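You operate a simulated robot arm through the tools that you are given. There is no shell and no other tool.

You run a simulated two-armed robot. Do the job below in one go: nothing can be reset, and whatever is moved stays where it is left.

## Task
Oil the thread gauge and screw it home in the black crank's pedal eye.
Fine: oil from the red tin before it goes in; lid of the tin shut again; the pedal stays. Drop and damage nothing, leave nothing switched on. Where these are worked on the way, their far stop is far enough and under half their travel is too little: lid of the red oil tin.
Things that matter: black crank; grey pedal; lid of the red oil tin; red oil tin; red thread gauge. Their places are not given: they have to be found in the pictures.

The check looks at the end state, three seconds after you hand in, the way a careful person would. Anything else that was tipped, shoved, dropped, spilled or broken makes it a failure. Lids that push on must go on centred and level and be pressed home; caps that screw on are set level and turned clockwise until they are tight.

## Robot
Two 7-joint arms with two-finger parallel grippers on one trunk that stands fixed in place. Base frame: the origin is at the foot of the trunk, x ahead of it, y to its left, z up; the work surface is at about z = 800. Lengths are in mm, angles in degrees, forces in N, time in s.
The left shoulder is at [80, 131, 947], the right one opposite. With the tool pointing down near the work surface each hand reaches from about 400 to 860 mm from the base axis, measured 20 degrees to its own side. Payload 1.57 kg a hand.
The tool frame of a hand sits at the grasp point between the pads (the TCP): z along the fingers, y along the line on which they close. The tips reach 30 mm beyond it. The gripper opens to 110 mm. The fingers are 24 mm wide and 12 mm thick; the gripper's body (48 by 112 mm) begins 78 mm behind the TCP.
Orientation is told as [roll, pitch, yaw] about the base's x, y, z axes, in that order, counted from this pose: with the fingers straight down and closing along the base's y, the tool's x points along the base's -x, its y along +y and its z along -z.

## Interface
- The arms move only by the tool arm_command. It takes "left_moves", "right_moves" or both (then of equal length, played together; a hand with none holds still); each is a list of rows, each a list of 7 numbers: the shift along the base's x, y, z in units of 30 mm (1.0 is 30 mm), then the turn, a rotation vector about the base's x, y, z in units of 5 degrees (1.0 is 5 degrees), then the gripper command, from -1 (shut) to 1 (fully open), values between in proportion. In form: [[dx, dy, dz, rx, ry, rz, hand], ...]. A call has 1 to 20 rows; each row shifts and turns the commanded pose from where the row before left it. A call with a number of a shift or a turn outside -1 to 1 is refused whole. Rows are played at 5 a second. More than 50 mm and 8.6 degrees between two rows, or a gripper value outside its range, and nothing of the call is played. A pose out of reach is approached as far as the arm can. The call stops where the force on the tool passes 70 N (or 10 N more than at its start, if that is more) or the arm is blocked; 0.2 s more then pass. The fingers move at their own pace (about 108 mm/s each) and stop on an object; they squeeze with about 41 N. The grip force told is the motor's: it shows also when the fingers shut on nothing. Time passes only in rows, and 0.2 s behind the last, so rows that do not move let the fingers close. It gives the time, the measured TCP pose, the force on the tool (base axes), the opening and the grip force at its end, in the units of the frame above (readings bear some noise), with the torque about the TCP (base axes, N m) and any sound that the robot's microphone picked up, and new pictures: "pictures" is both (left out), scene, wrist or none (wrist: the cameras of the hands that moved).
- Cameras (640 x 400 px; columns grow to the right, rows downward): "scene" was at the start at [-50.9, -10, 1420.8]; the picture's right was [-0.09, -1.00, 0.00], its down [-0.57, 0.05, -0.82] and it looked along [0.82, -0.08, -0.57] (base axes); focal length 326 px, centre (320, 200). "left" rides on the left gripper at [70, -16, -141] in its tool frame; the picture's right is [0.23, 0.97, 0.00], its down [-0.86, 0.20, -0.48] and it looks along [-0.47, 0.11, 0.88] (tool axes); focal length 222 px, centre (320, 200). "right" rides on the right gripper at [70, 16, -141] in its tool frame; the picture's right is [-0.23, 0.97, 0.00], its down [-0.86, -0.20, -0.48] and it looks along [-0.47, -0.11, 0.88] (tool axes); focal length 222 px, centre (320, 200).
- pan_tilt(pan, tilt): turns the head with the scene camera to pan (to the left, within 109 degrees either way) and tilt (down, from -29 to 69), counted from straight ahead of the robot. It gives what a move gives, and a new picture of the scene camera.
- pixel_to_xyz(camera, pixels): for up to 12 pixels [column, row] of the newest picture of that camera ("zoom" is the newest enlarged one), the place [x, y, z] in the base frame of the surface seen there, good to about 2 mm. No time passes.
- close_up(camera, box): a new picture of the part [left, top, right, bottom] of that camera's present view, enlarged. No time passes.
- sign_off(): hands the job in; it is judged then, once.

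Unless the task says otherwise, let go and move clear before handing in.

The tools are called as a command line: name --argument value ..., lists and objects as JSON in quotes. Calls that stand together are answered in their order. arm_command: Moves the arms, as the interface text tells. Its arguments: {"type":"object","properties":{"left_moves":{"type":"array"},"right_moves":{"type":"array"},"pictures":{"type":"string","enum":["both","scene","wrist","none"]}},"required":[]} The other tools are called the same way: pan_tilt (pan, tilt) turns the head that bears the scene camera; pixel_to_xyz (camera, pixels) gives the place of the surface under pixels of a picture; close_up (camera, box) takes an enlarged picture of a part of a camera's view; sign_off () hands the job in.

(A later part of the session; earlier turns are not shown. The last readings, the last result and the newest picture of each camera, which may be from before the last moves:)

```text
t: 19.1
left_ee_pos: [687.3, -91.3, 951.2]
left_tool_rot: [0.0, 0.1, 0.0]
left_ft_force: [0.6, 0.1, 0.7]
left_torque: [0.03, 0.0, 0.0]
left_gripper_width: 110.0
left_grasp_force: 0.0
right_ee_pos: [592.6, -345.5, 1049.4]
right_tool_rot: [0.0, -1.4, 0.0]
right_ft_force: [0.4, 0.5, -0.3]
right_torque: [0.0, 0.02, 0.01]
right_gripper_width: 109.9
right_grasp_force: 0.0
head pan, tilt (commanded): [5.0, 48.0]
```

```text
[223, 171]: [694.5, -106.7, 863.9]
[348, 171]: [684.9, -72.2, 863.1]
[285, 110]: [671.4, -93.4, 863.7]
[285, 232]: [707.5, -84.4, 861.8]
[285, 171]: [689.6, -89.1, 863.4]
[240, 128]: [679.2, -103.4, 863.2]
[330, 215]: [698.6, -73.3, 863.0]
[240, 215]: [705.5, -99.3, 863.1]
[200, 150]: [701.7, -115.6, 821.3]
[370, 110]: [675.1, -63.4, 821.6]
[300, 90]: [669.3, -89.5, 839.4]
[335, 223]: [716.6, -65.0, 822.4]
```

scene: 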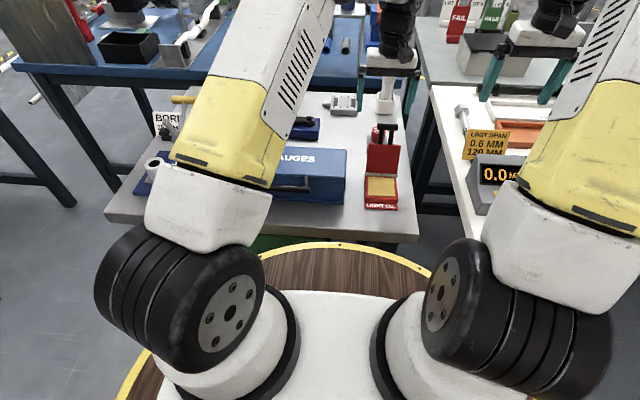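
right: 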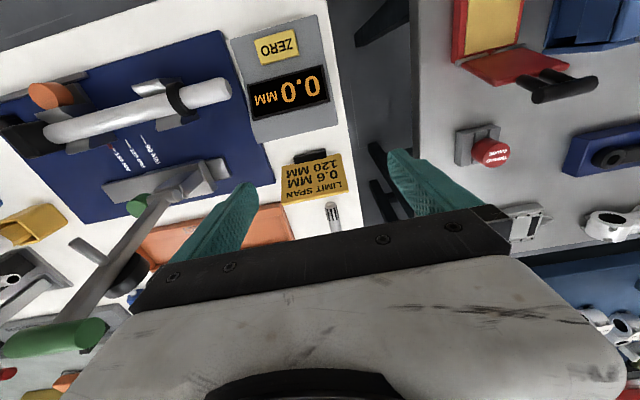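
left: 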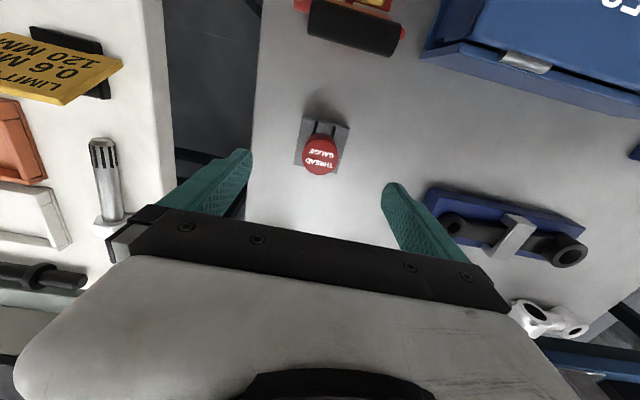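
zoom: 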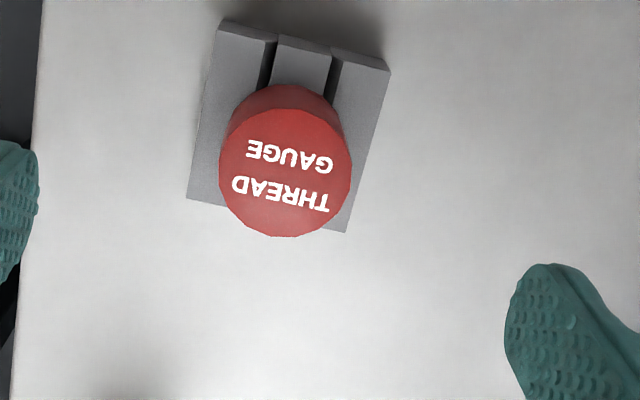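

The head centre averages (689,-90.3), top ≈864, bottom ≈826. I'll lower to TCP z≈861 around it and close.

arm_command --left_moves '[[0.05, 0.03, -1, 0, 0, 0, 1], [0, 0, -1, 0, 0, 0, 1], [0, 0, -0.7, 0, 0, 0, 1], [0, 0, -0.3, 0, 0, 0, 1], [0, 0, 0, 0, 0, 0, 1], [0, 0, 0, 0, 0, 0, -0.2], [0, 0, 0, 0, 0, 0, -0.5], [0, 0, 0, 0, 0, 0, -1], [0, 0, 0, 0, 0, 0, -1], [0, 0, 0, 0, 0, 0, -1]]'

close_up --camera "scene" --box '[340, 80, 430, 160]'

```text
t: 21.4
left_ee_pos: [690.3, -90.5, 860.5]
left_tool_rot: [0.1, 0.1, 0.0]
left_ft_force: [-0.1, 5.7, 2.6]
left_torque: [0.26, 0.0, 0.02]
left_gripper_width: 38.7
left_grasp_force: 41.5
right_ee_pos: [592.7, -344.8, 1050.0]
right_tool_rot: [0.1, -1.4, 0.0]
right_ft_force: [0.1, 0.2, 0.5]
right_torque: [0.03, 0.04, -0.03]
right_gripper_width: 110.0
right_grasp_force: 0.0
head pan, tilt (commanded): [5.0, 48.0]
```

scene: 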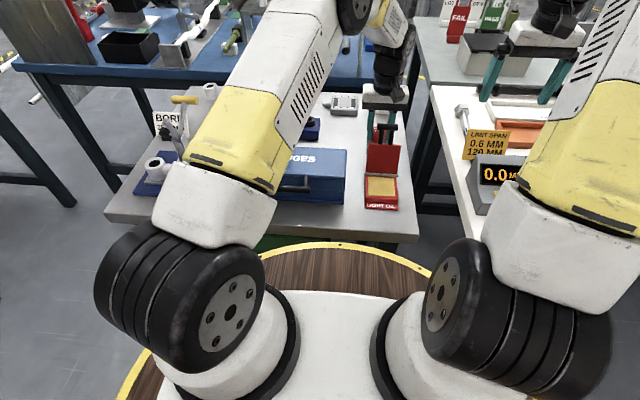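
left: 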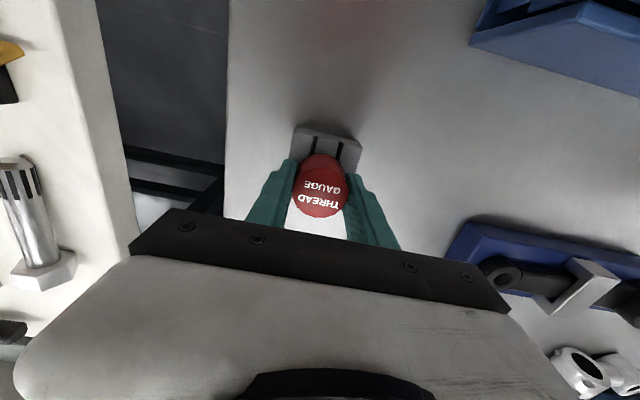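

```text
5.00 times, centred on (385, 120) of scene
```

zoom: 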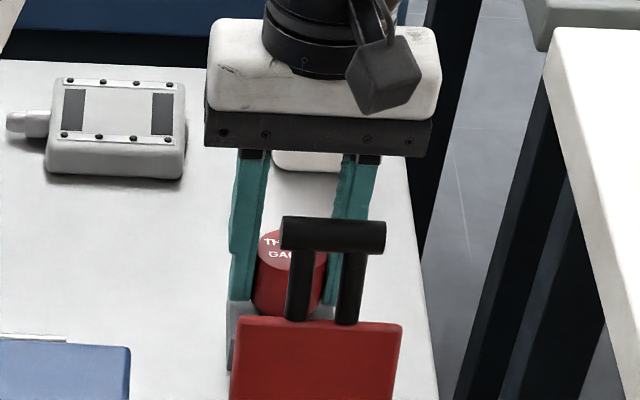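

The gauge head is gripped (38.7 mm, 41.5 N). I'll lift it straight up out of its stand in small steps.

arm_command --left_moves '[[0, 0, 0.2, 0, 0, 0, -1], [0, 0, 0.4, 0, 0, 0, -1], [0, 0, 0.6, 0, 0, 0, -1], [0, 0, 0.8, 0, 0, 0, -1], [0, 0, 1, 0, 0, 0, -1], [0, 0, 1, 0, 0, 0, -1], [0, 0, 0, 0, 0, 0, -1]]'

close_up --camera "scene" --box '[340, 60, 430, 150]'

close_up --camera "left" --box '[250, 100, 390, 240]'

```text
t: 22.9
left_ee_pos: [689.6, -91.4, 982.8]
left_tool_rot: [0.1, 0.0, 0.0]
left_ft_force: [-0.3, -0.6, -1.2]
left_torque: [-0.01, -0.02, 0.0]
left_gripper_width: 39.0
left_grasp_force: 40.6
right_ee_pos: [592.0, -344.9, 1050.2]
right_tool_rot: [0.1, -1.6, 0.1]
right_ft_force: [0.1, 0.6, 0.9]
right_torque: [-0.02, 0.05, -0.01]
right_gripper_width: 110.0
right_grasp_force: 0.1
head pan, tilt (commanded): [5.0, 48.0]
```

scene: 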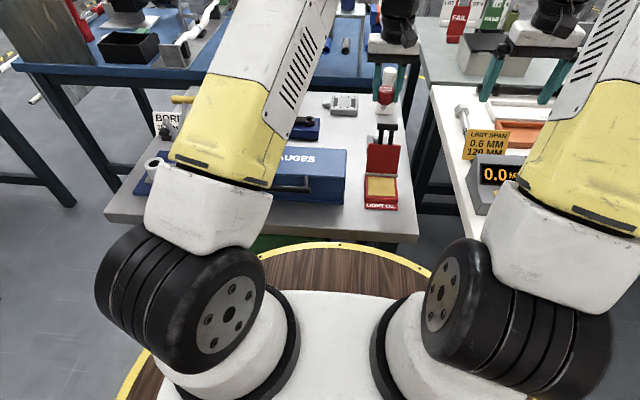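
left: 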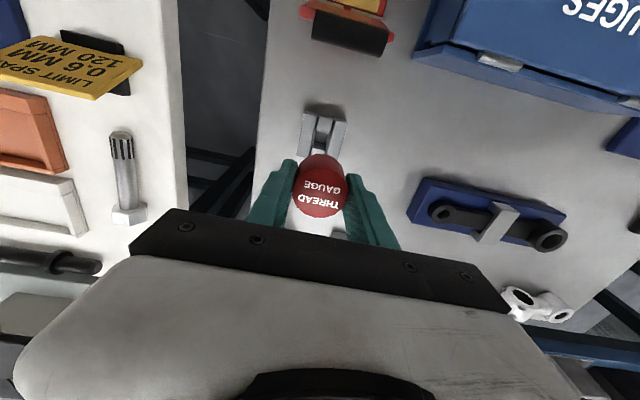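

```text
4.44 times, centred on (385, 105) of scene
```

zoom: 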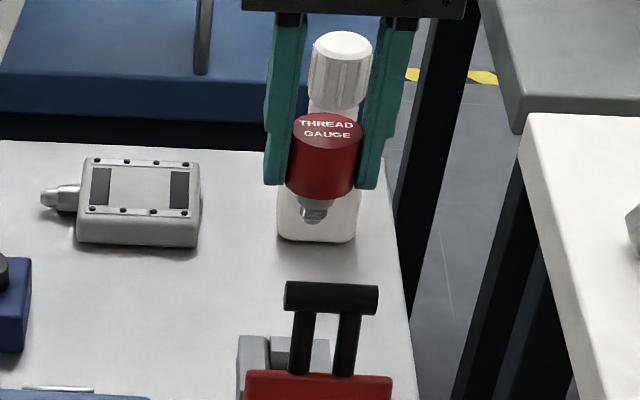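

```text
2.86 times, centred on (320, 170) of left
```

zoom: 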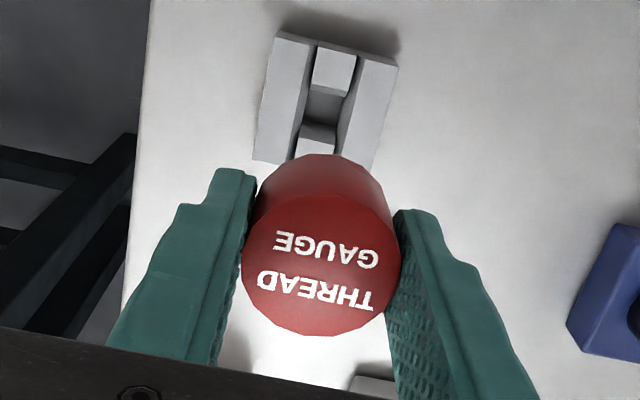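

The gauge is out, with its threaded stem visible at zoom (313,210). I'll zoom in on the stem to measure it.

close_up --camera "scene" --box '[372, 85, 402, 115]'

pixel_to_xyz --camera "zoom" --pixels '[[320, 230], [320, 245], [320, 260], [320, 150], [320, 200], [280, 280], [300, 300], [270, 250]]'

```text
13.33 times, centred on (387, 100) of scene
```

zoom: 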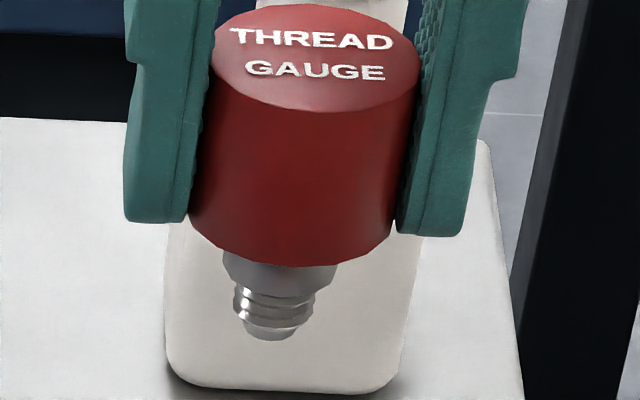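

```text
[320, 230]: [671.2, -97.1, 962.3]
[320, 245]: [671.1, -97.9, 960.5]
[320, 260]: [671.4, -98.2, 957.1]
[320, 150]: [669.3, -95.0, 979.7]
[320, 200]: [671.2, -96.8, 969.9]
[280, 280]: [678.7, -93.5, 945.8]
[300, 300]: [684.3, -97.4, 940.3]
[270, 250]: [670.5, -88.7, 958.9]
```

The thread ends near zoom (270,340). I'll measure the finger tips, head bottom edge and stem bottom.

pixel_to_xyz --camera "zoom" --pixels '[[155, 215], [435, 228], [270, 262], [215, 235], [360, 255], [245, 275], [268, 335], [240, 305], [312, 300], [270, 310], [295, 330], [335, 268]]'

```text
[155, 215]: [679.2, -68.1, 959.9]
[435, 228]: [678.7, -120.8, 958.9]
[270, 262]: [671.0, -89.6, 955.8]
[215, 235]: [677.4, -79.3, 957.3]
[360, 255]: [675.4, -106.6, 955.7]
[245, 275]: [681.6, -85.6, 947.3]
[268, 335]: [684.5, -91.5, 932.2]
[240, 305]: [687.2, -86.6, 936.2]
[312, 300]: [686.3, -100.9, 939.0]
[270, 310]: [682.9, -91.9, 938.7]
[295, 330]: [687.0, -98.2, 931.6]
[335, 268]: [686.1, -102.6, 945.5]
```

The stem hangs about 25 mm below the head, ending 52 mm below the TCP, and it is aligned with the hand. I'll raise it over the open lid and bring it above the oil pad at about (512,-98).

arm_command --left_moves '[[0, 0, 0.9, 0, 0, 0, -1], [0, 0, 0.9, 0, 0, 0, -1], [-0.8, -0.04, 0, 0, 0, 0, -1], [-1, -0.04, 0, 0, 0, 0, -1], [-1, -0.04, 0, 0, 0, 0, -1], [-1, -0.04, 0, 0, 0, 0, -1], [-1, -0.04, 0, 0, 0, 0, -1], [-1, -0.02, 0, 0, 0, 0, -1], [-0.13, 0, 0, 0, 0, 0, -1], [0, 0, -1, 0, 0, 0, -1], [0, 0, -1, 0, 0, 0, -1], [0, 0, -1, 0, 0, 0, -1], [0, 0, -1, 0, 0, 0, -1], [0, 0, 0, 0, 0, 0, -1]]'

close_up --camera "scene" --box '[340, 110, 430, 220]'

```text
t: 25.9
left_ee_pos: [513.2, -94.0, 915.5]
left_tool_rot: [0.0, -0.1, 0.0]
left_ft_force: [-0.4, -0.5, -0.5]
left_torque: [-0.02, 0.01, 0.0]
left_gripper_width: 38.9
left_grasp_force: 41.0
right_ee_pos: [592.5, -346.7, 1050.5]
right_tool_rot: [-0.1, -1.5, -0.1]
right_ft_force: [0.9, -0.3, -0.1]
right_torque: [0.03, -0.02, 0.0]
right_gripper_width: 109.9
right_grasp_force: 0.0
head pan, tilt (commanded): [5.0, 48.0]
```

scene: 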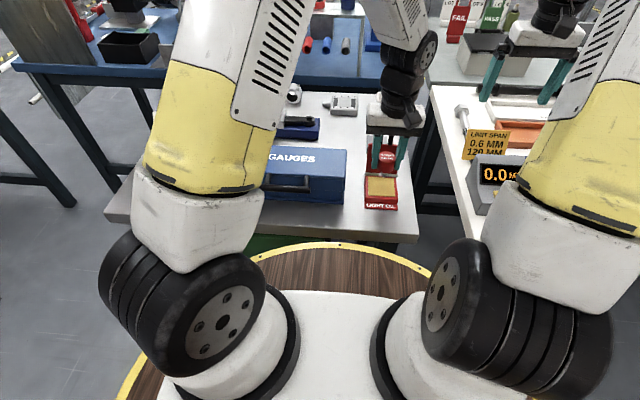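
left: 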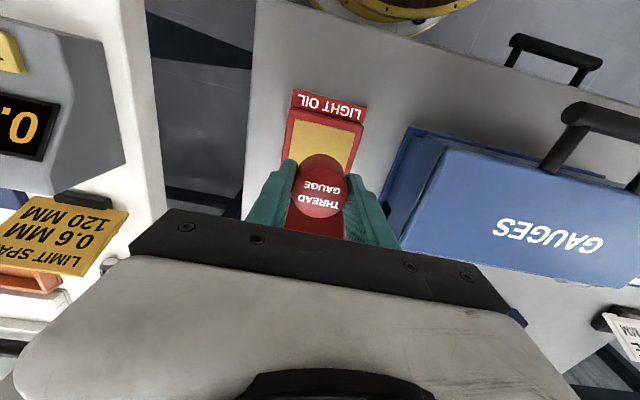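

```text
3.64 times, centred on (385, 165) of scene
```

zoom: 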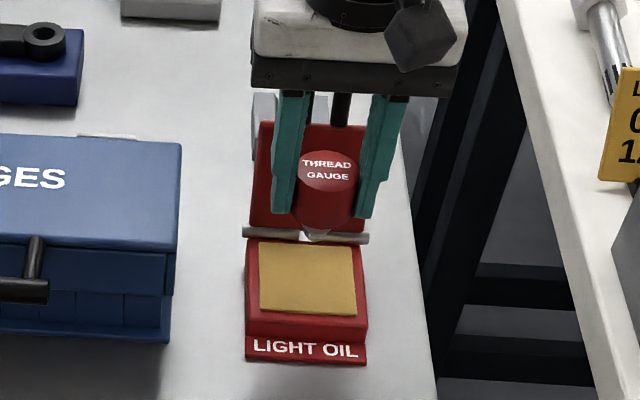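

The stem hovers above the amber pad. I'll lower in small steps toward contact near TCP z≈876, watching the force.

arm_command --left_moves '[[-0.05, -0.1, -0.5, 0, 0, 0, -1], [0, 0, -0.5, 0, 0, 0, -1], [0, 0, -0.2, 0, 0, 0, -1], [0, 0, 0, 0, 0, 0, -1]]'

close_up --camera "scene" --box '[350, 130, 415, 215]'

```text
t: 26.9
left_ee_pos: [511.5, -98.4, 878.9]
left_tool_rot: [-0.1, 0.0, 0.1]
left_ft_force: [0.5, -0.2, 0.0]
left_torque: [-0.05, 0.02, -0.01]
left_gripper_width: 38.7
left_grasp_force: 40.7
right_ee_pos: [593.9, -345.5, 1050.4]
right_tool_rot: [0.0, -1.6, 0.0]
right_ft_force: [0.4, 0.6, 0.5]
right_torque: [-0.01, 0.0, -0.01]
right_gripper_width: 110.3
right_grasp_force: 0.0
head pan, tilt (commanded): [5.0, 48.0]
```

scene: 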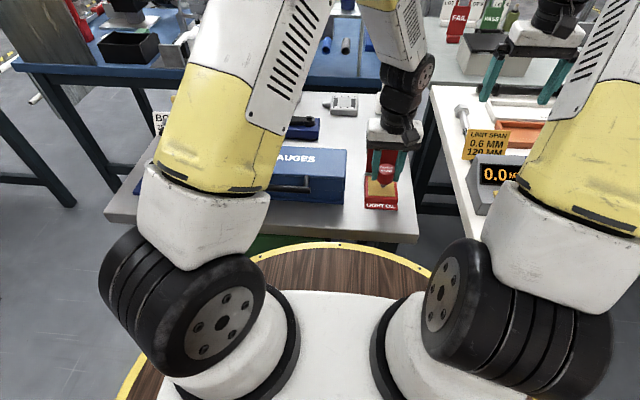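
left: 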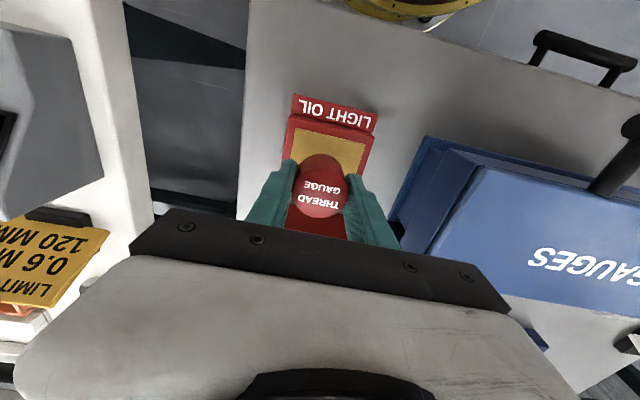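

```text
4.71 times, centred on (382, 172) of scene
```

zoom: 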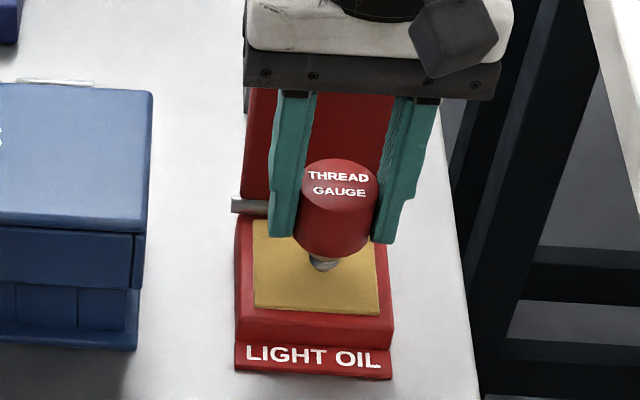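

The tip is just above the pad (zoom (325,268)). I'll go down in 1 mm steps and watch for contact.

arm_command --left_moves '[[0, 0, -0.05, 0, 0, 0, -1], [0, 0, -0.05, 0, 0, 0, -1], [0, 0, 0, 0, 0, 0, -1]]' --pictures "none"

```text
t: 27.8
left_ee_pos: [511.6, -99.2, 876.8]
left_tool_rot: [0.1, 0.0, 0.0]
left_ft_force: [0.1, 0.3, -1.2]
left_torque: [0.01, -0.02, -0.01]
left_gripper_width: 38.7
left_grasp_force: 40.3
right_ee_pos: [593.0, -346.2, 1051.2]
right_tool_rot: [-0.1, -1.4, 0.0]
right_ft_force: [1.0, 1.0, -0.1]
right_torque: [-0.03, 0.0, 0.03]
right_gripper_width: 110.3
right_grasp_force: 0.1
head pan, tilt (commanded): [5.0, 48.0]
```

arm_command --left_moves '[[0, 0, -0.05, 0, 0, 0, -1], [0, 0, -0.05, 0, 0, 0, -1], [0, 0, 0, 0, 0, 0, -1]]' --pictures "none"

close_up --camera "scene" --box '[370, 165, 400, 200]'

```text
t: 28.6
left_ee_pos: [511.0, -100.1, 875.4]
left_tool_rot: [0.0, -0.2, 0.0]
left_ft_force: [-4.0, 6.2, 29.0]
left_torque: [0.52, 0.25, 0.03]
left_gripper_width: 38.6
left_grasp_force: 41.1
right_ee_pos: [592.3, -345.6, 1050.2]
right_tool_rot: [0.0, -1.5, 0.0]
right_ft_force: [1.2, 0.2, -0.6]
right_torque: [-0.03, -0.01, 0.0]
right_gripper_width: 110.2
right_grasp_force: 0.1
head pan, tilt (commanded): [5.0, 48.0]
```

```text
11.43 times, centred on (385, 182) of scene
```

zoom: 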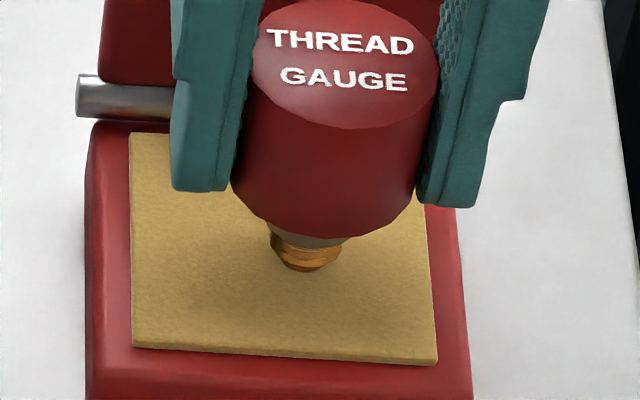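

The tip is pressing the pad (29 N) and the thread has turned amber, so it is taking oil. I'll hold briefly, lift clear and check the stem.

arm_command --left_moves '[[0, 0, 0.05, 0, 0, 0, -1], [0, 0, 0, 0, 0, 0, -1], [0, 0, 0.2, 0, 0, 0, -1], [0, 0, 0.5, 0, 0, 0, -1], [0, 0, 1, 0, 0, 0, -1], [0, 0, 1, 0, 0, 0, -1], [0, 0, 0, 0, 0, 0, -1]]'

close_up --camera "scene" --box '[355, 110, 415, 180]'

```text
t: 30.1
left_ee_pos: [511.4, -100.4, 956.3]
left_tool_rot: [0.0, 0.0, 0.1]
left_ft_force: [0.1, 0.5, -0.2]
left_torque: [-0.03, 0.04, -0.01]
left_gripper_width: 38.9
left_grasp_force: 40.9
right_ee_pos: [592.0, -345.8, 1051.7]
right_tool_rot: [0.1, -1.5, 0.0]
right_ft_force: [0.2, 0.2, 0.6]
right_torque: [0.03, -0.03, 0.01]
right_gripper_width: 110.2
right_grasp_force: 0.0
head pan, tilt (commanded): [5.0, 48.0]
```

scene: 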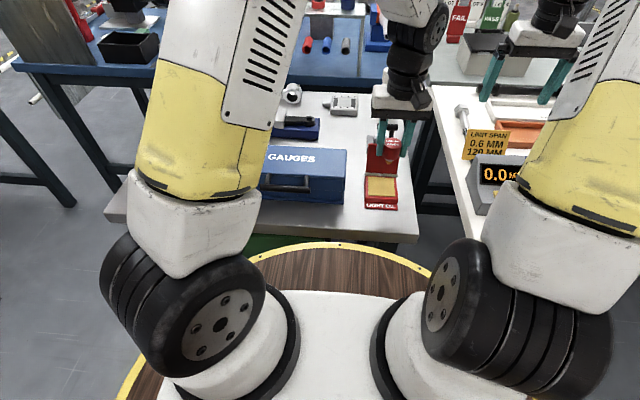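
left: 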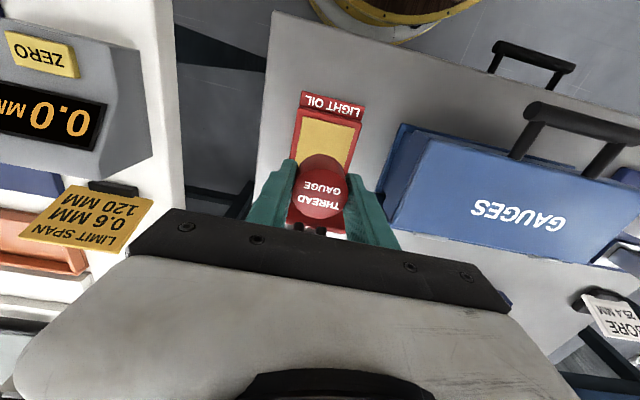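

```text
5.71 times, centred on (385, 145) of scene
```

zoom: 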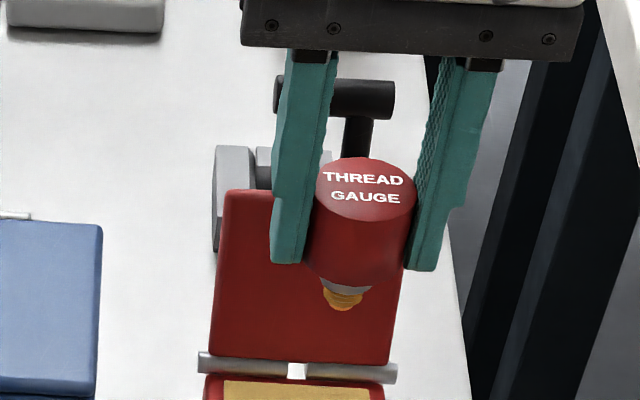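

The thread is coated amber, so it is oiled. I'll now carry the gauge up and over to above the crank's pedal eye near (751,107).

arm_command --left_moves '[[0, 0, 1, 0, 0, 0, -1], [0, 0, 1, 0, 0, 0, -1], [0, 0, 0.8, 0, 0, 0, -1], [0.8, 0.69, 0, 0, 0, 0, -1], [0.8, 0.69, 0, 0, 0, 0, -1], [0.8, 0.69, 0, 0, 0, 0, -1], [0.8, 0.69, 0, 0, 0, 0, -1], [0.8, 0.69, 0, 0, 0, 0, -1], [0.8, 0.69, 0, 0, 0, 0, -1], [0.8, 0.69, 0, 0, 0, 0, -1], [0.8, 0.69, 0, 0, 0, 0, -1], [0.8, 0.69, 0, 0, 0, 0, -1], [0.8, 0.69, 0, 0, 0, 0, -1], [0, 0, 0, 0, 0, 0, -1]]'

```text
t: 33.1
left_ee_pos: [750.8, 106.3, 1038.4]
left_tool_rot: [-0.1, 0.0, 0.0]
left_ft_force: [0.4, 0.0, 0.0]
left_torque: [-0.02, -0.03, -0.01]
left_gripper_width: 38.9
left_grasp_force: 40.9
right_ee_pos: [592.8, -344.6, 1049.9]
right_tool_rot: [-0.1, -1.6, 0.0]
right_ft_force: [-0.3, 0.0, -0.4]
right_torque: [-0.01, -0.03, 0.0]
right_gripper_width: 110.1
right_grasp_force: 0.0
head pan, tilt (commanded): [5.0, 48.0]
```

scene: 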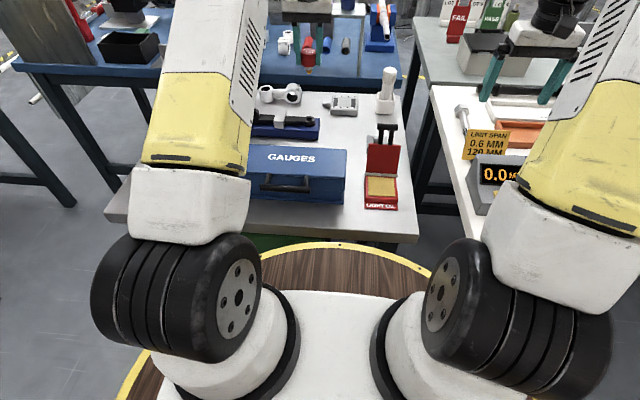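
left: 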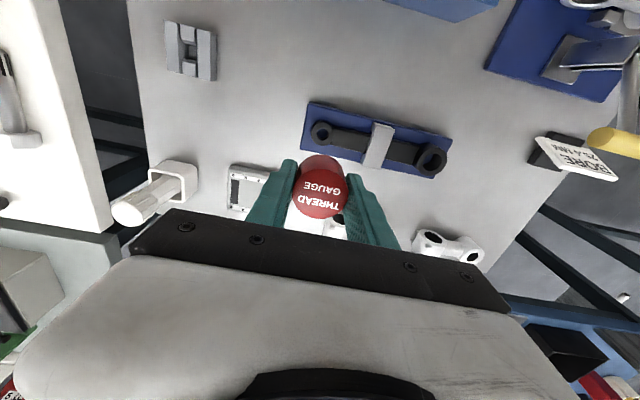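

The eye is visible in the left wrist view at (321,132), just beyond the gauge head. I'll zoom in and measure it.

close_up --camera "left" --box '[295, 110, 345, 150]'

close_up --camera "scene" --box '[270, 30, 350, 150]'

```text
10.00 times, centred on (320, 130) of left
```

zoom: 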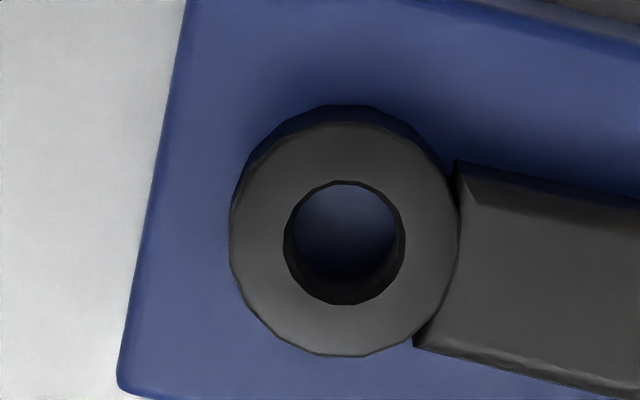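

```text
3.33 times, centred on (310, 90) of scene
```

zoom: 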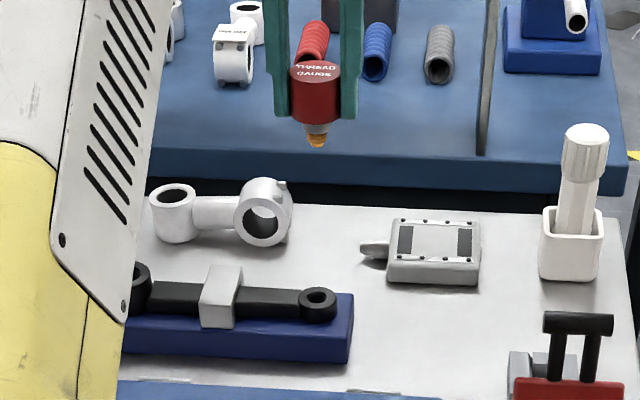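

I'll sample the eye's rim in the left wrist picture and cross-check it from the scene camera.

pixel_to_xyz --camera "left" --pixels '[[312.5, 134], [332.5, 134], [322.5, 124.5], [322.5, 144.5], [315.5, 127], [329.5, 141], [315.5, 141], [329.5, 127], [322.5, 134], [316, 134], [329.5, 134]]'

pixel_to_xyz --camera "zoom" --pixels '[[301, 305], [337, 305], [318, 290], [318, 318], [220, 275], [237, 270], [205, 295], [232, 320], [318, 125], [317, 145]]'

```text
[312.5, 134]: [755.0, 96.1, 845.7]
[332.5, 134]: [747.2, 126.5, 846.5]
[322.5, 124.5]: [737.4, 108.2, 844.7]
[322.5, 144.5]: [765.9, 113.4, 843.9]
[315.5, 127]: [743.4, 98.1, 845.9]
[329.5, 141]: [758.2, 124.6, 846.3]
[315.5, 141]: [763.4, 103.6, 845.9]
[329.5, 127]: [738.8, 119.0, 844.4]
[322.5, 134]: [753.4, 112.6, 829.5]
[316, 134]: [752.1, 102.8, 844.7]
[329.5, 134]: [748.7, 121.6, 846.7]
```

```text
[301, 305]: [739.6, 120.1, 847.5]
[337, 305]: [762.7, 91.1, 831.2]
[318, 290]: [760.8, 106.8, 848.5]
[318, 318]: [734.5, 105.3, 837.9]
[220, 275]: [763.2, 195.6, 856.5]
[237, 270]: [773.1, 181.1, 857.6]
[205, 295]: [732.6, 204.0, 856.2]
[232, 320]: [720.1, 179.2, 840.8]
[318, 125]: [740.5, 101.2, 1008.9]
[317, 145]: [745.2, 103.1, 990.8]
```

The two cameras put the eye centre at about (751, 108–111). Before lowering, I'll pre-turn the hand +90° counter-clockwise to give plenty of clockwise travel.

arm_command --left_moves '[[0, 0.07, 0, 0, 0, 1, -1], [0, 0, 0, 0, 0, 1, -1], [0, 0, 0, 0, 0, 1, -1], [0, 0, 0, 0, 0, 1, -1], [0, 0, 0, 0, 0, 1, -1], [0, 0, 0, 0, 0, 1, -1], [0, 0, 0, 0, 0, 1, -1], [0, 0, 0, 0, 0, 1, -1], [0, 0, 0, 0, 0, 1, -1], [0, 0, 0, 0, 0, 1, -1], [0, 0, 0, 0, 0, 1, -1], [0, 0, 0, 0, 0, 1, -1], [0, 0, 0, 0, 0, 1, -1], [0, 0, 0, 0, 0, 1, -1], [0, 0, 0, 0, 0, 1, -1], [0, 0, 0, 0, 0, 1, -1], [0, 0, 0, 0, 0, 1, -1], [0, 0, 0, 0, 0, 1, -1], [0, 0, 0, 0, 0, 0, -1]]'

```text
t: 37.1
left_ee_pos: [751.1, 109.7, 1039.2]
left_tool_rot: [-0.1, 0.0, 90.1]
left_ft_force: [-0.2, 0.5, -0.5]
left_torque: [0.0, 0.0, -0.03]
left_gripper_width: 38.6
left_grasp_force: 40.9
right_ee_pos: [592.5, -344.1, 1049.9]
right_tool_rot: [0.1, -1.4, 0.0]
right_ft_force: [-0.5, 0.6, 0.2]
right_torque: [-0.03, -0.01, 0.0]
right_gripper_width: 110.0
right_grasp_force: 0.0
head pan, tilt (commanded): [5.0, 48.0]
```

scene: 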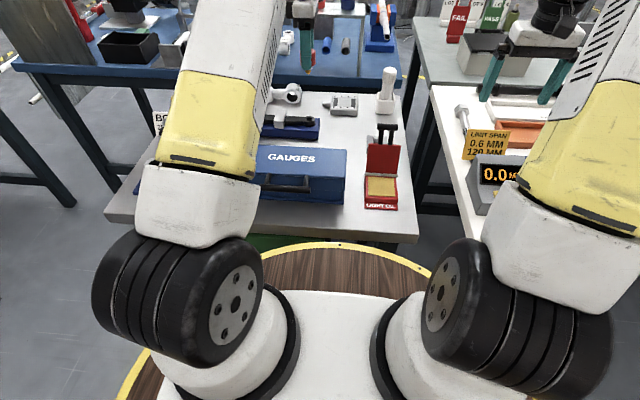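
left: 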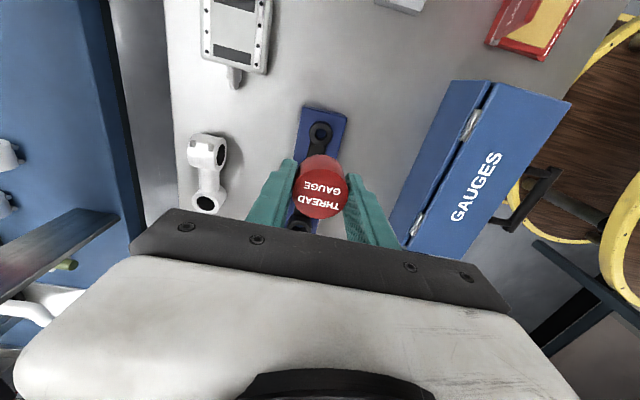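

The hand reached +90° and again sees the eye at wrist (320,133) from the right side. I'll re-measure the eye from this viewpoint.

close_up --camera "left" --box '[295, 110, 345, 150]'

close_up --camera "left" --box '[250, 140, 390, 240]'

```text
10.00 times, centred on (320, 130) of left
```

zoom: 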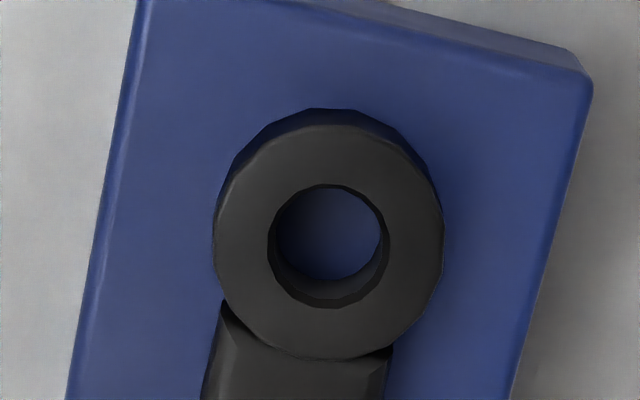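

```text
4.00 times, centred on (320, 190) of left
```

zoom: 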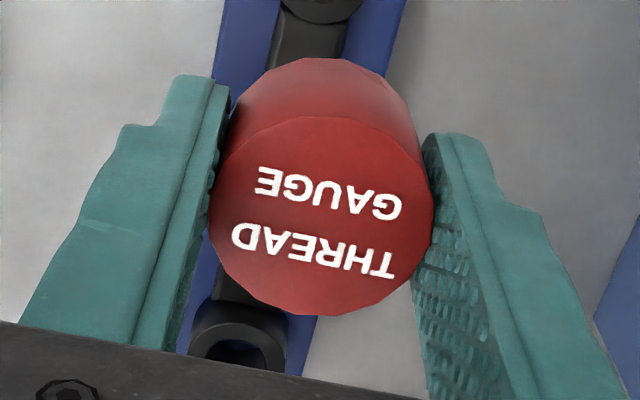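

I'll sample the eye rim and the gauge's head-top rim together for a relative measurement.

pixel_to_xyz --camera "left" --pixels '[[311.5, 134], [330.5, 134], [320.8, 124.5], [320.8, 144.5], [314, 127.5], [327.6, 141], [314, 141], [327.6, 127.5], [294.5, 194], [346, 194], [320.3, 172], [320.3, 217]]'

```text
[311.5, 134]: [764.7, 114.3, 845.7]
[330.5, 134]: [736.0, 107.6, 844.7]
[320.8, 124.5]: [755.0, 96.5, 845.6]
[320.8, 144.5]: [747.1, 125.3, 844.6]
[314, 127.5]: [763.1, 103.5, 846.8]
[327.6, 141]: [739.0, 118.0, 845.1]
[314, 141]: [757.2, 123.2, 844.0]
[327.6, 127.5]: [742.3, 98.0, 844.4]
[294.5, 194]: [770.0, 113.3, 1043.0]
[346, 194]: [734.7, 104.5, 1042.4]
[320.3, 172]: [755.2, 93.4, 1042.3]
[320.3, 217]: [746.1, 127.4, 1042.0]
```

Both wrist views agree the eye is at about (750.8, 111.0), and the gauge head is centred in the hand within ~0.5 mm; the needed correction is about (-0.7,+1.2). I'll apply that and lower to just above the eye (TCP z≈908).

arm_command --left_moves '[[-0.02, 0.04, -1, 0, 0, 0, -1], [0, 0, -1, 0, 0, 0, -1], [0, 0, -1, 0, 0, 0, -1], [0, 0, -1, 0, 0, 0, -1], [0, 0, -0.3, 0, 0, 0, -1], [0, 0, 0, 0, 0, 0, -1]]'

close_up --camera "scene" --box '[280, 85, 340, 140]'

```text
t: 38.5
left_ee_pos: [751.2, 111.8, 908.7]
left_tool_rot: [0.0, 0.1, 90.0]
left_ft_force: [-0.7, -0.5, -0.8]
left_torque: [-0.02, 0.01, 0.02]
left_gripper_width: 38.9
left_grasp_force: 41.1
right_ee_pos: [592.8, -345.4, 1049.7]
right_tool_rot: [0.1, -1.5, 0.0]
right_ft_force: [0.5, 1.6, 0.4]
right_torque: [0.0, 0.01, -0.01]
right_gripper_width: 110.1
right_grasp_force: 0.1
head pan, tilt (commanded): [5.0, 48.0]
```

scene: 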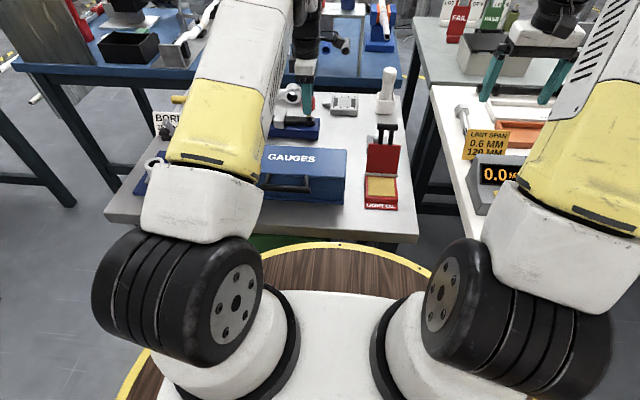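
left: 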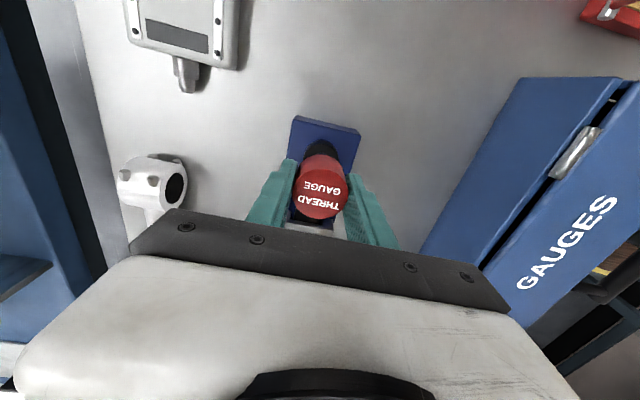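

```text
7.27 times, centred on (310, 112) of scene
```

zoom: 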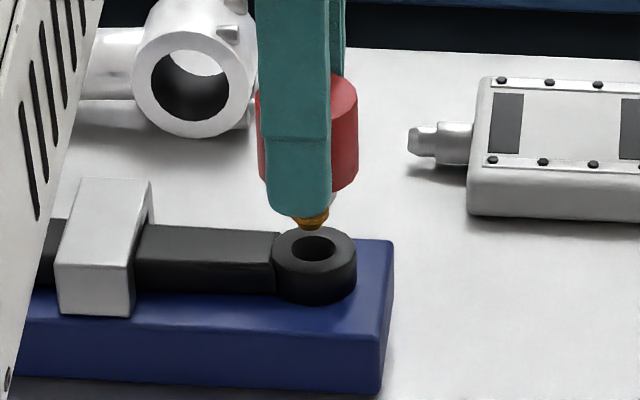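

The tip at zoom (310,228) sits just above the hole (314,250). I'll zoom in harder to compare their horizontal centres.

close_up --camera "scene" --box '[298, 108, 328, 130]'

```text
16.00 times, centred on (313, 119) of scene
```

zoom: 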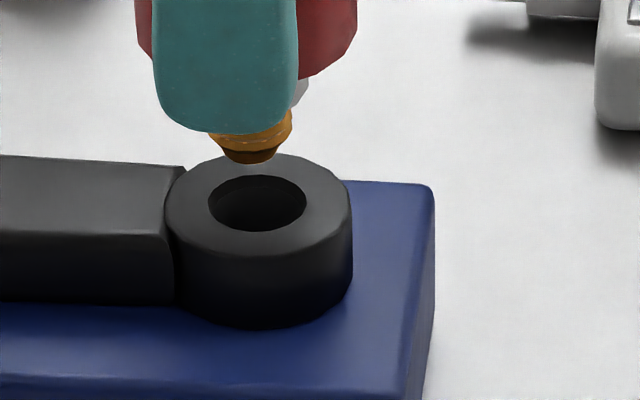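

The tip's centre is about u=250 versus the hole centre u=258, roughly 1 mm too far +y. I'll sample both in this picture to check x as well.

pixel_to_xyz --camera "zoom" --pixels '[[250, 145], [250, 158], [225, 145], [280, 145], [258, 168], [258, 240], [190, 205], [330, 205], [200, 180], [320, 230], [225, 120], [170, 200]]'

```text
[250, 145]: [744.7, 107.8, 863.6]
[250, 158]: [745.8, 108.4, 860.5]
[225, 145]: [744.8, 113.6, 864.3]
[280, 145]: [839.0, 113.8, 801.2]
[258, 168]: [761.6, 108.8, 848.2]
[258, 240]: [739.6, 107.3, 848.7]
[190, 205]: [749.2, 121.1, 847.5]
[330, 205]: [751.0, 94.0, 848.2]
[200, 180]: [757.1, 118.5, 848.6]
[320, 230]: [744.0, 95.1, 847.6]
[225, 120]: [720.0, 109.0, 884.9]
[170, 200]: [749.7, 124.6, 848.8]
```

In the scene frame the tip is ~1.3 mm too far +y, matching x, and 11 mm above the eye. I'll shift −1.2 mm in y and lower gently towards the hole.

arm_command --left_moves '[[0, -0.04, -0.1, 0, 0, 0, -1], [0, 0, -0.1, 0, 0, 0, -1], [0, 0, -0.1, 0, 0, 0, -1], [0, 0, 0, 0, 0, 0, -1]]' --pictures "none"

close_up --camera "scene" --box '[298, 108, 328, 130]'

```text
t: 39.5
left_ee_pos: [750.3, 109.6, 900.8]
left_tool_rot: [0.0, 0.0, 90.1]
left_ft_force: [-0.7, 0.3, -1.2]
left_torque: [0.0, -0.03, 0.03]
left_gripper_width: 38.8
left_grasp_force: 40.8
right_ee_pos: [592.7, -347.1, 1050.3]
right_tool_rot: [0.1, -1.5, 0.1]
right_ft_force: [0.7, 0.2, -0.1]
right_torque: [-0.05, 0.03, 0.0]
right_gripper_width: 110.2
right_grasp_force: 0.0
head pan, tilt (commanded): [5.0, 48.0]
```

```text
16.00 times, centred on (313, 119) of scene
```

zoom: 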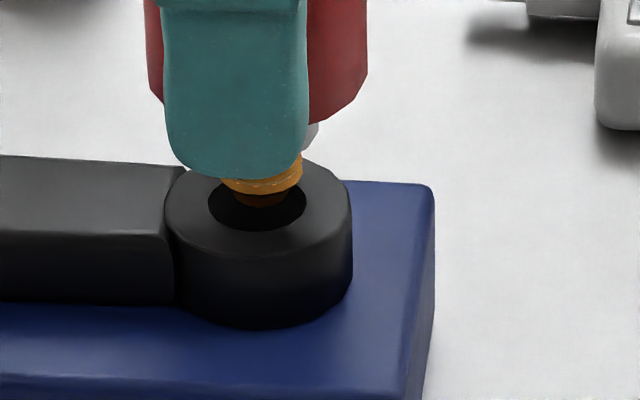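

The tip is centred over the hole within about 0.5 mm (u≈261 vs 258). I'll continue down gently and watch for contact.

arm_command --left_moves '[[0, 0.015, -0.05, 0, 0, 0, -1], [0, 0, -0.05, 0, 0, 0, -1], [0, 0, -0.05, 0, 0, 0, -1], [0, 0, 0, 0, 0, 0, -1]]' --pictures "none"

close_up --camera "scene" --box '[298, 108, 328, 130]'

```text
t: 40.5
left_ee_pos: [750.5, 110.2, 897.5]
left_tool_rot: [0.0, 0.0, 90.1]
left_ft_force: [-0.2, 0.7, -0.5]
left_torque: [0.0, -0.01, -0.01]
left_gripper_width: 38.8
left_grasp_force: 41.4
right_ee_pos: [593.5, -345.6, 1050.2]
right_tool_rot: [0.0, -1.4, 0.1]
right_ft_force: [0.2, -0.2, 0.2]
right_torque: [-0.02, 0.04, -0.02]
right_gripper_width: 109.9
right_grasp_force: 0.1
head pan, tilt (commanded): [5.0, 48.0]
```

```text
16.00 times, centred on (313, 119) of scene
```

zoom: 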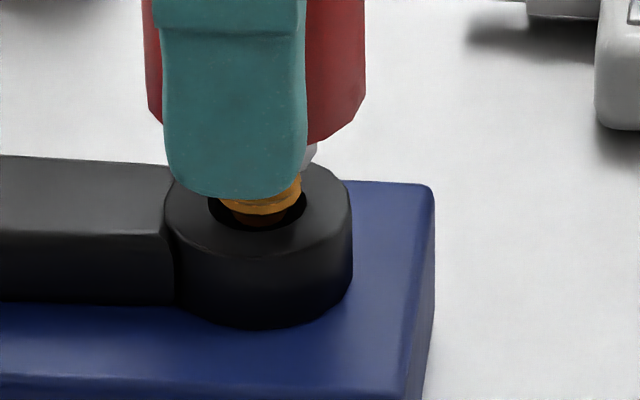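

The tip is entering the hole with no contact force yet. I'll keep descending in 1 mm steps.

arm_command --left_moves '[[0, 0, -0.04, 0, 0, 0, -1], [0, 0, -0.04, 0, 0, 0, -1], [0, 0, -0.04, 0, 0, 0, -1], [0, 0, 0, 0, 0, 0, -1]]' --pictures "none"

close_up --camera "scene" --box '[298, 108, 328, 130]'

```text
t: 41.5
left_ee_pos: [750.5, 109.3, 893.6]
left_tool_rot: [0.0, 0.1, 90.0]
left_ft_force: [-0.1, 0.7, -1.0]
left_torque: [-0.01, -0.02, -0.01]
left_gripper_width: 38.6
left_grasp_force: 40.9
right_ee_pos: [593.7, -345.5, 1049.9]
right_tool_rot: [0.0, -1.6, 0.0]
right_ft_force: [0.8, 0.2, 0.3]
right_torque: [0.0, -0.03, 0.02]
right_gripper_width: 109.9
right_grasp_force: 0.1
head pan, tilt (commanded): [5.0, 48.0]
```

```text
16.00 times, centred on (313, 119) of scene
```

zoom: 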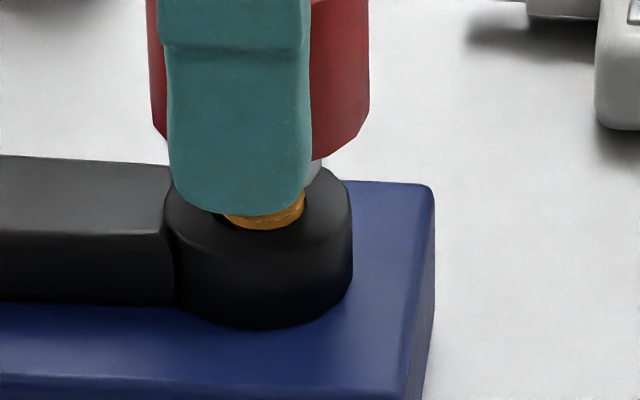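

Still no contact, and the thread (u≈265) looks about 1 mm to the −y side of the hole (u≈258). I'll correct +0.9 mm in y and continue down.

arm_command --left_moves '[[0, 0.03, 0, 0, 0, 0, -1], [0, 0, -0.04, 0, 0, 0, -1], [0, 0, -0.04, 0, 0, 0, -1], [0, 0, 0, 0, 0, 0, -1]]' --pictures "none"

close_up --camera "scene" --box '[298, 108, 328, 130]'

```text
t: 42.5
left_ee_pos: [750.6, 112.0, 889.8]
left_tool_rot: [0.0, 0.0, 90.0]
left_ft_force: [-8.4, -0.2, -1.5]
left_torque: [0.45, -0.31, -0.02]
left_gripper_width: 38.9
left_grasp_force: 41.3
right_ee_pos: [592.4, -345.7, 1049.7]
right_tool_rot: [0.0, -1.6, 0.0]
right_ft_force: [-0.5, -0.5, 0.5]
right_torque: [-0.01, -0.02, 0.0]
right_gripper_width: 110.0
right_grasp_force: 0.0
head pan, tilt (commanded): [5.0, 48.0]
```

```text
16.00 times, centred on (313, 119) of scene
```

zoom: 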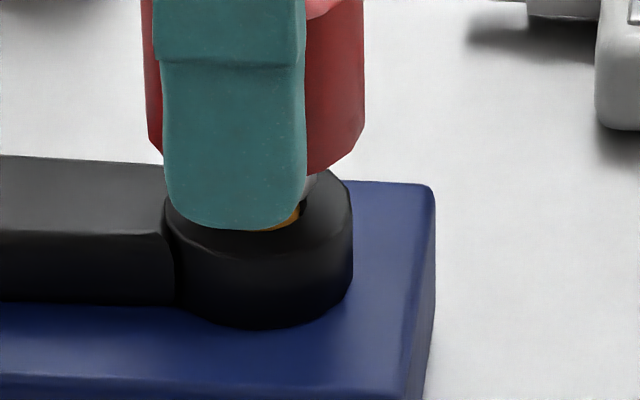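

A small side load (fx −8 N) has appeared, so the thread is touching the hole wall. I'll hold still one moment and re-read the force.

arm_command --left_moves '[[0, 0, 0, 0, 0, 0, -1], [0, 0, 0, 0, 0, 0, -1]]' --pictures "wrist"

```text
t: 43.1
left_ee_pos: [750.0, 110.3, 891.4]
left_tool_rot: [0.2, 0.1, 89.9]
left_ft_force: [-12.9, 0.6, -3.5]
left_torque: [0.3, -0.36, -0.05]
left_gripper_width: 38.6
left_grasp_force: 40.7
right_ee_pos: [592.3, -344.8, 1050.3]
right_tool_rot: [0.1, -1.5, 0.0]
right_ft_force: [0.0, 0.3, 0.0]
right_torque: [0.0, 0.03, 0.03]
right_gripper_width: 110.0
right_grasp_force: 0.1
head pan, tilt (commanded): [5.0, 48.0]
```

left: 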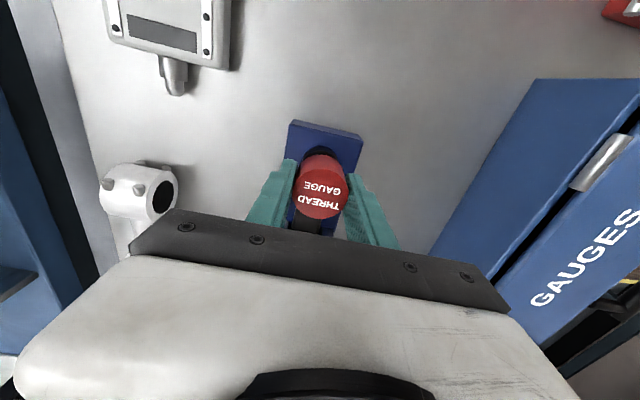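

The side load is steady at about −13 N in x with an odd moment, consistent with the thread seating off-centre. I'll ease the hand 0.6 mm toward −x and re-read.

arm_command --left_moves '[[-0.02, 0, 0, 0, 0, 0, -1], [0, 0, 0, 0, 0, 0, -1], [0, 0, 0, 0, 0, 0, -1]]' --pictures "none"

close_up --camera "scene" --box '[270, 70, 350, 130]'

close_up --camera "left" --box '[250, 100, 390, 240]'

```text
t: 44.0
left_ee_pos: [749.7, 110.7, 893.1]
left_tool_rot: [0.0, 0.0, 90.1]
left_ft_force: [-5.5, 1.4, -7.2]
left_torque: [0.07, 0.18, 0.01]
left_gripper_width: 38.9
left_grasp_force: 40.9
right_ee_pos: [593.6, -345.0, 1049.3]
right_tool_rot: [0.0, -1.5, 0.1]
right_ft_force: [-0.7, 0.1, 0.9]
right_torque: [0.04, -0.03, -0.01]
right_gripper_width: 109.8
right_grasp_force: 0.1
head pan, tilt (commanded): [5.0, 48.0]
```

```text
6.67 times, centred on (310, 100) of scene
```

zoom: 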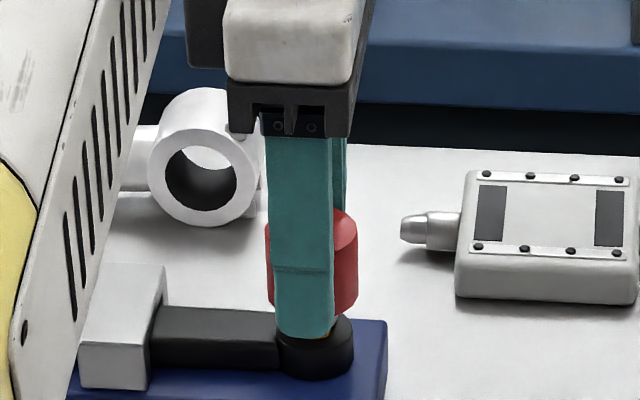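

```text
2.86 times, centred on (320, 170) of left
```

zoom: 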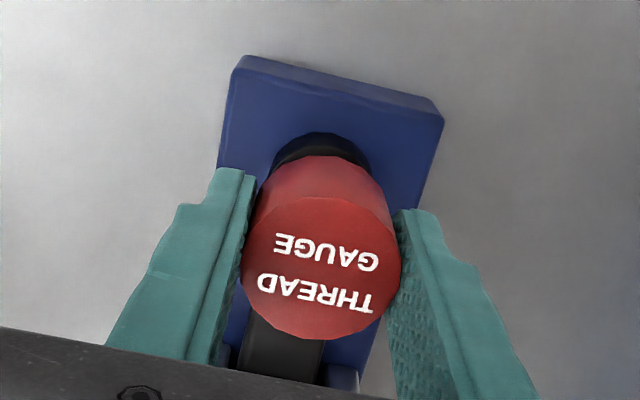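

Side load is down to −5.5 N. I'll try turning clockwise (negative z-rotation) 20° and read torque and height to see whether the thread bites.

arm_command --left_moves '[[0, 0, 0, 0, 0, -1, -1], [0, 0, 0, 0, 0, -1, -1], [0, 0, 0, 0, 0, -1, -1], [0, 0, 0, 0, 0, -1, -1], [0, 0, 0, 0, 0, 0, -1]]' --pictures "none"

close_up --camera "scene" --box '[290, 95, 335, 130]'

```text
t: 45.1
left_ee_pos: [750.9, 111.6, 891.1]
left_tool_rot: [0.0, 0.0, 70.0]
left_ft_force: [-2.8, -1.5, -3.1]
left_torque: [0.07, 0.16, 0.01]
left_gripper_width: 38.7
left_grasp_force: 40.9
right_ee_pos: [592.9, -345.2, 1050.2]
right_tool_rot: [0.0, -1.5, 0.0]
right_ft_force: [0.4, 0.5, -0.7]
right_torque: [0.03, 0.02, 0.0]
right_gripper_width: 110.0
right_grasp_force: 0.0
head pan, tilt (commanded): [5.0, 48.0]
```

```text
11.43 times, centred on (312, 112) of scene
```

zoom: 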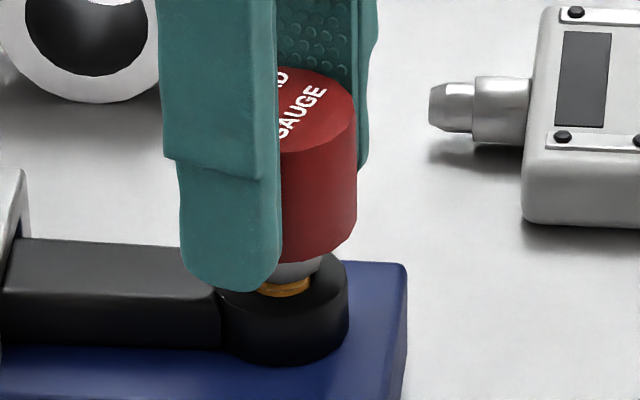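

The gauge turned 20° freely, with the amber thread ring still showing at zoom (285,287). I'll test whether the thread is carrying load by pressing down about 1.5 mm while turning.

arm_command --left_moves '[[0, 0, -0.03, 0, 0, 0, -1], [0, 0, -0.03, 0, 0, 0, -1], [0, 0, 0, 0, 0, 0, -1]]' --pictures "none"

close_up --camera "scene" --box '[290, 95, 335, 130]'

```text
t: 46.0
left_ee_pos: [750.2, 111.3, 888.6]
left_tool_rot: [-0.2, 0.0, 69.9]
left_ft_force: [0.0, -1.5, 3.0]
left_torque: [0.01, 0.32, 0.01]
left_gripper_width: 38.5
left_grasp_force: 41.3
right_ee_pos: [592.9, -345.3, 1049.8]
right_tool_rot: [0.0, -1.5, 0.0]
right_ft_force: [0.2, -0.1, 0.4]
right_torque: [-0.01, -0.02, -0.04]
right_gripper_width: 110.0
right_grasp_force: 0.1
head pan, tilt (commanded): [5.0, 48.0]
```

```text
11.43 times, centred on (312, 112) of scene
```

zoom: 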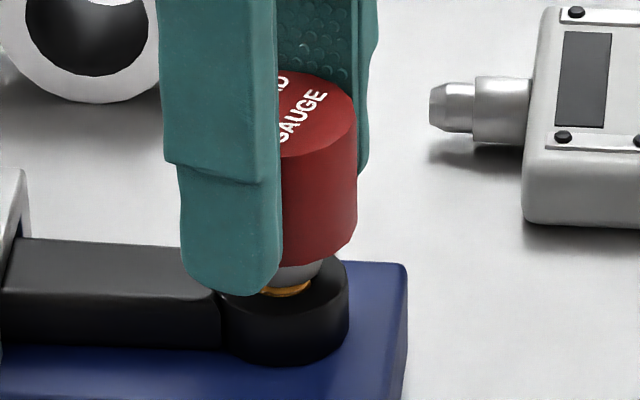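

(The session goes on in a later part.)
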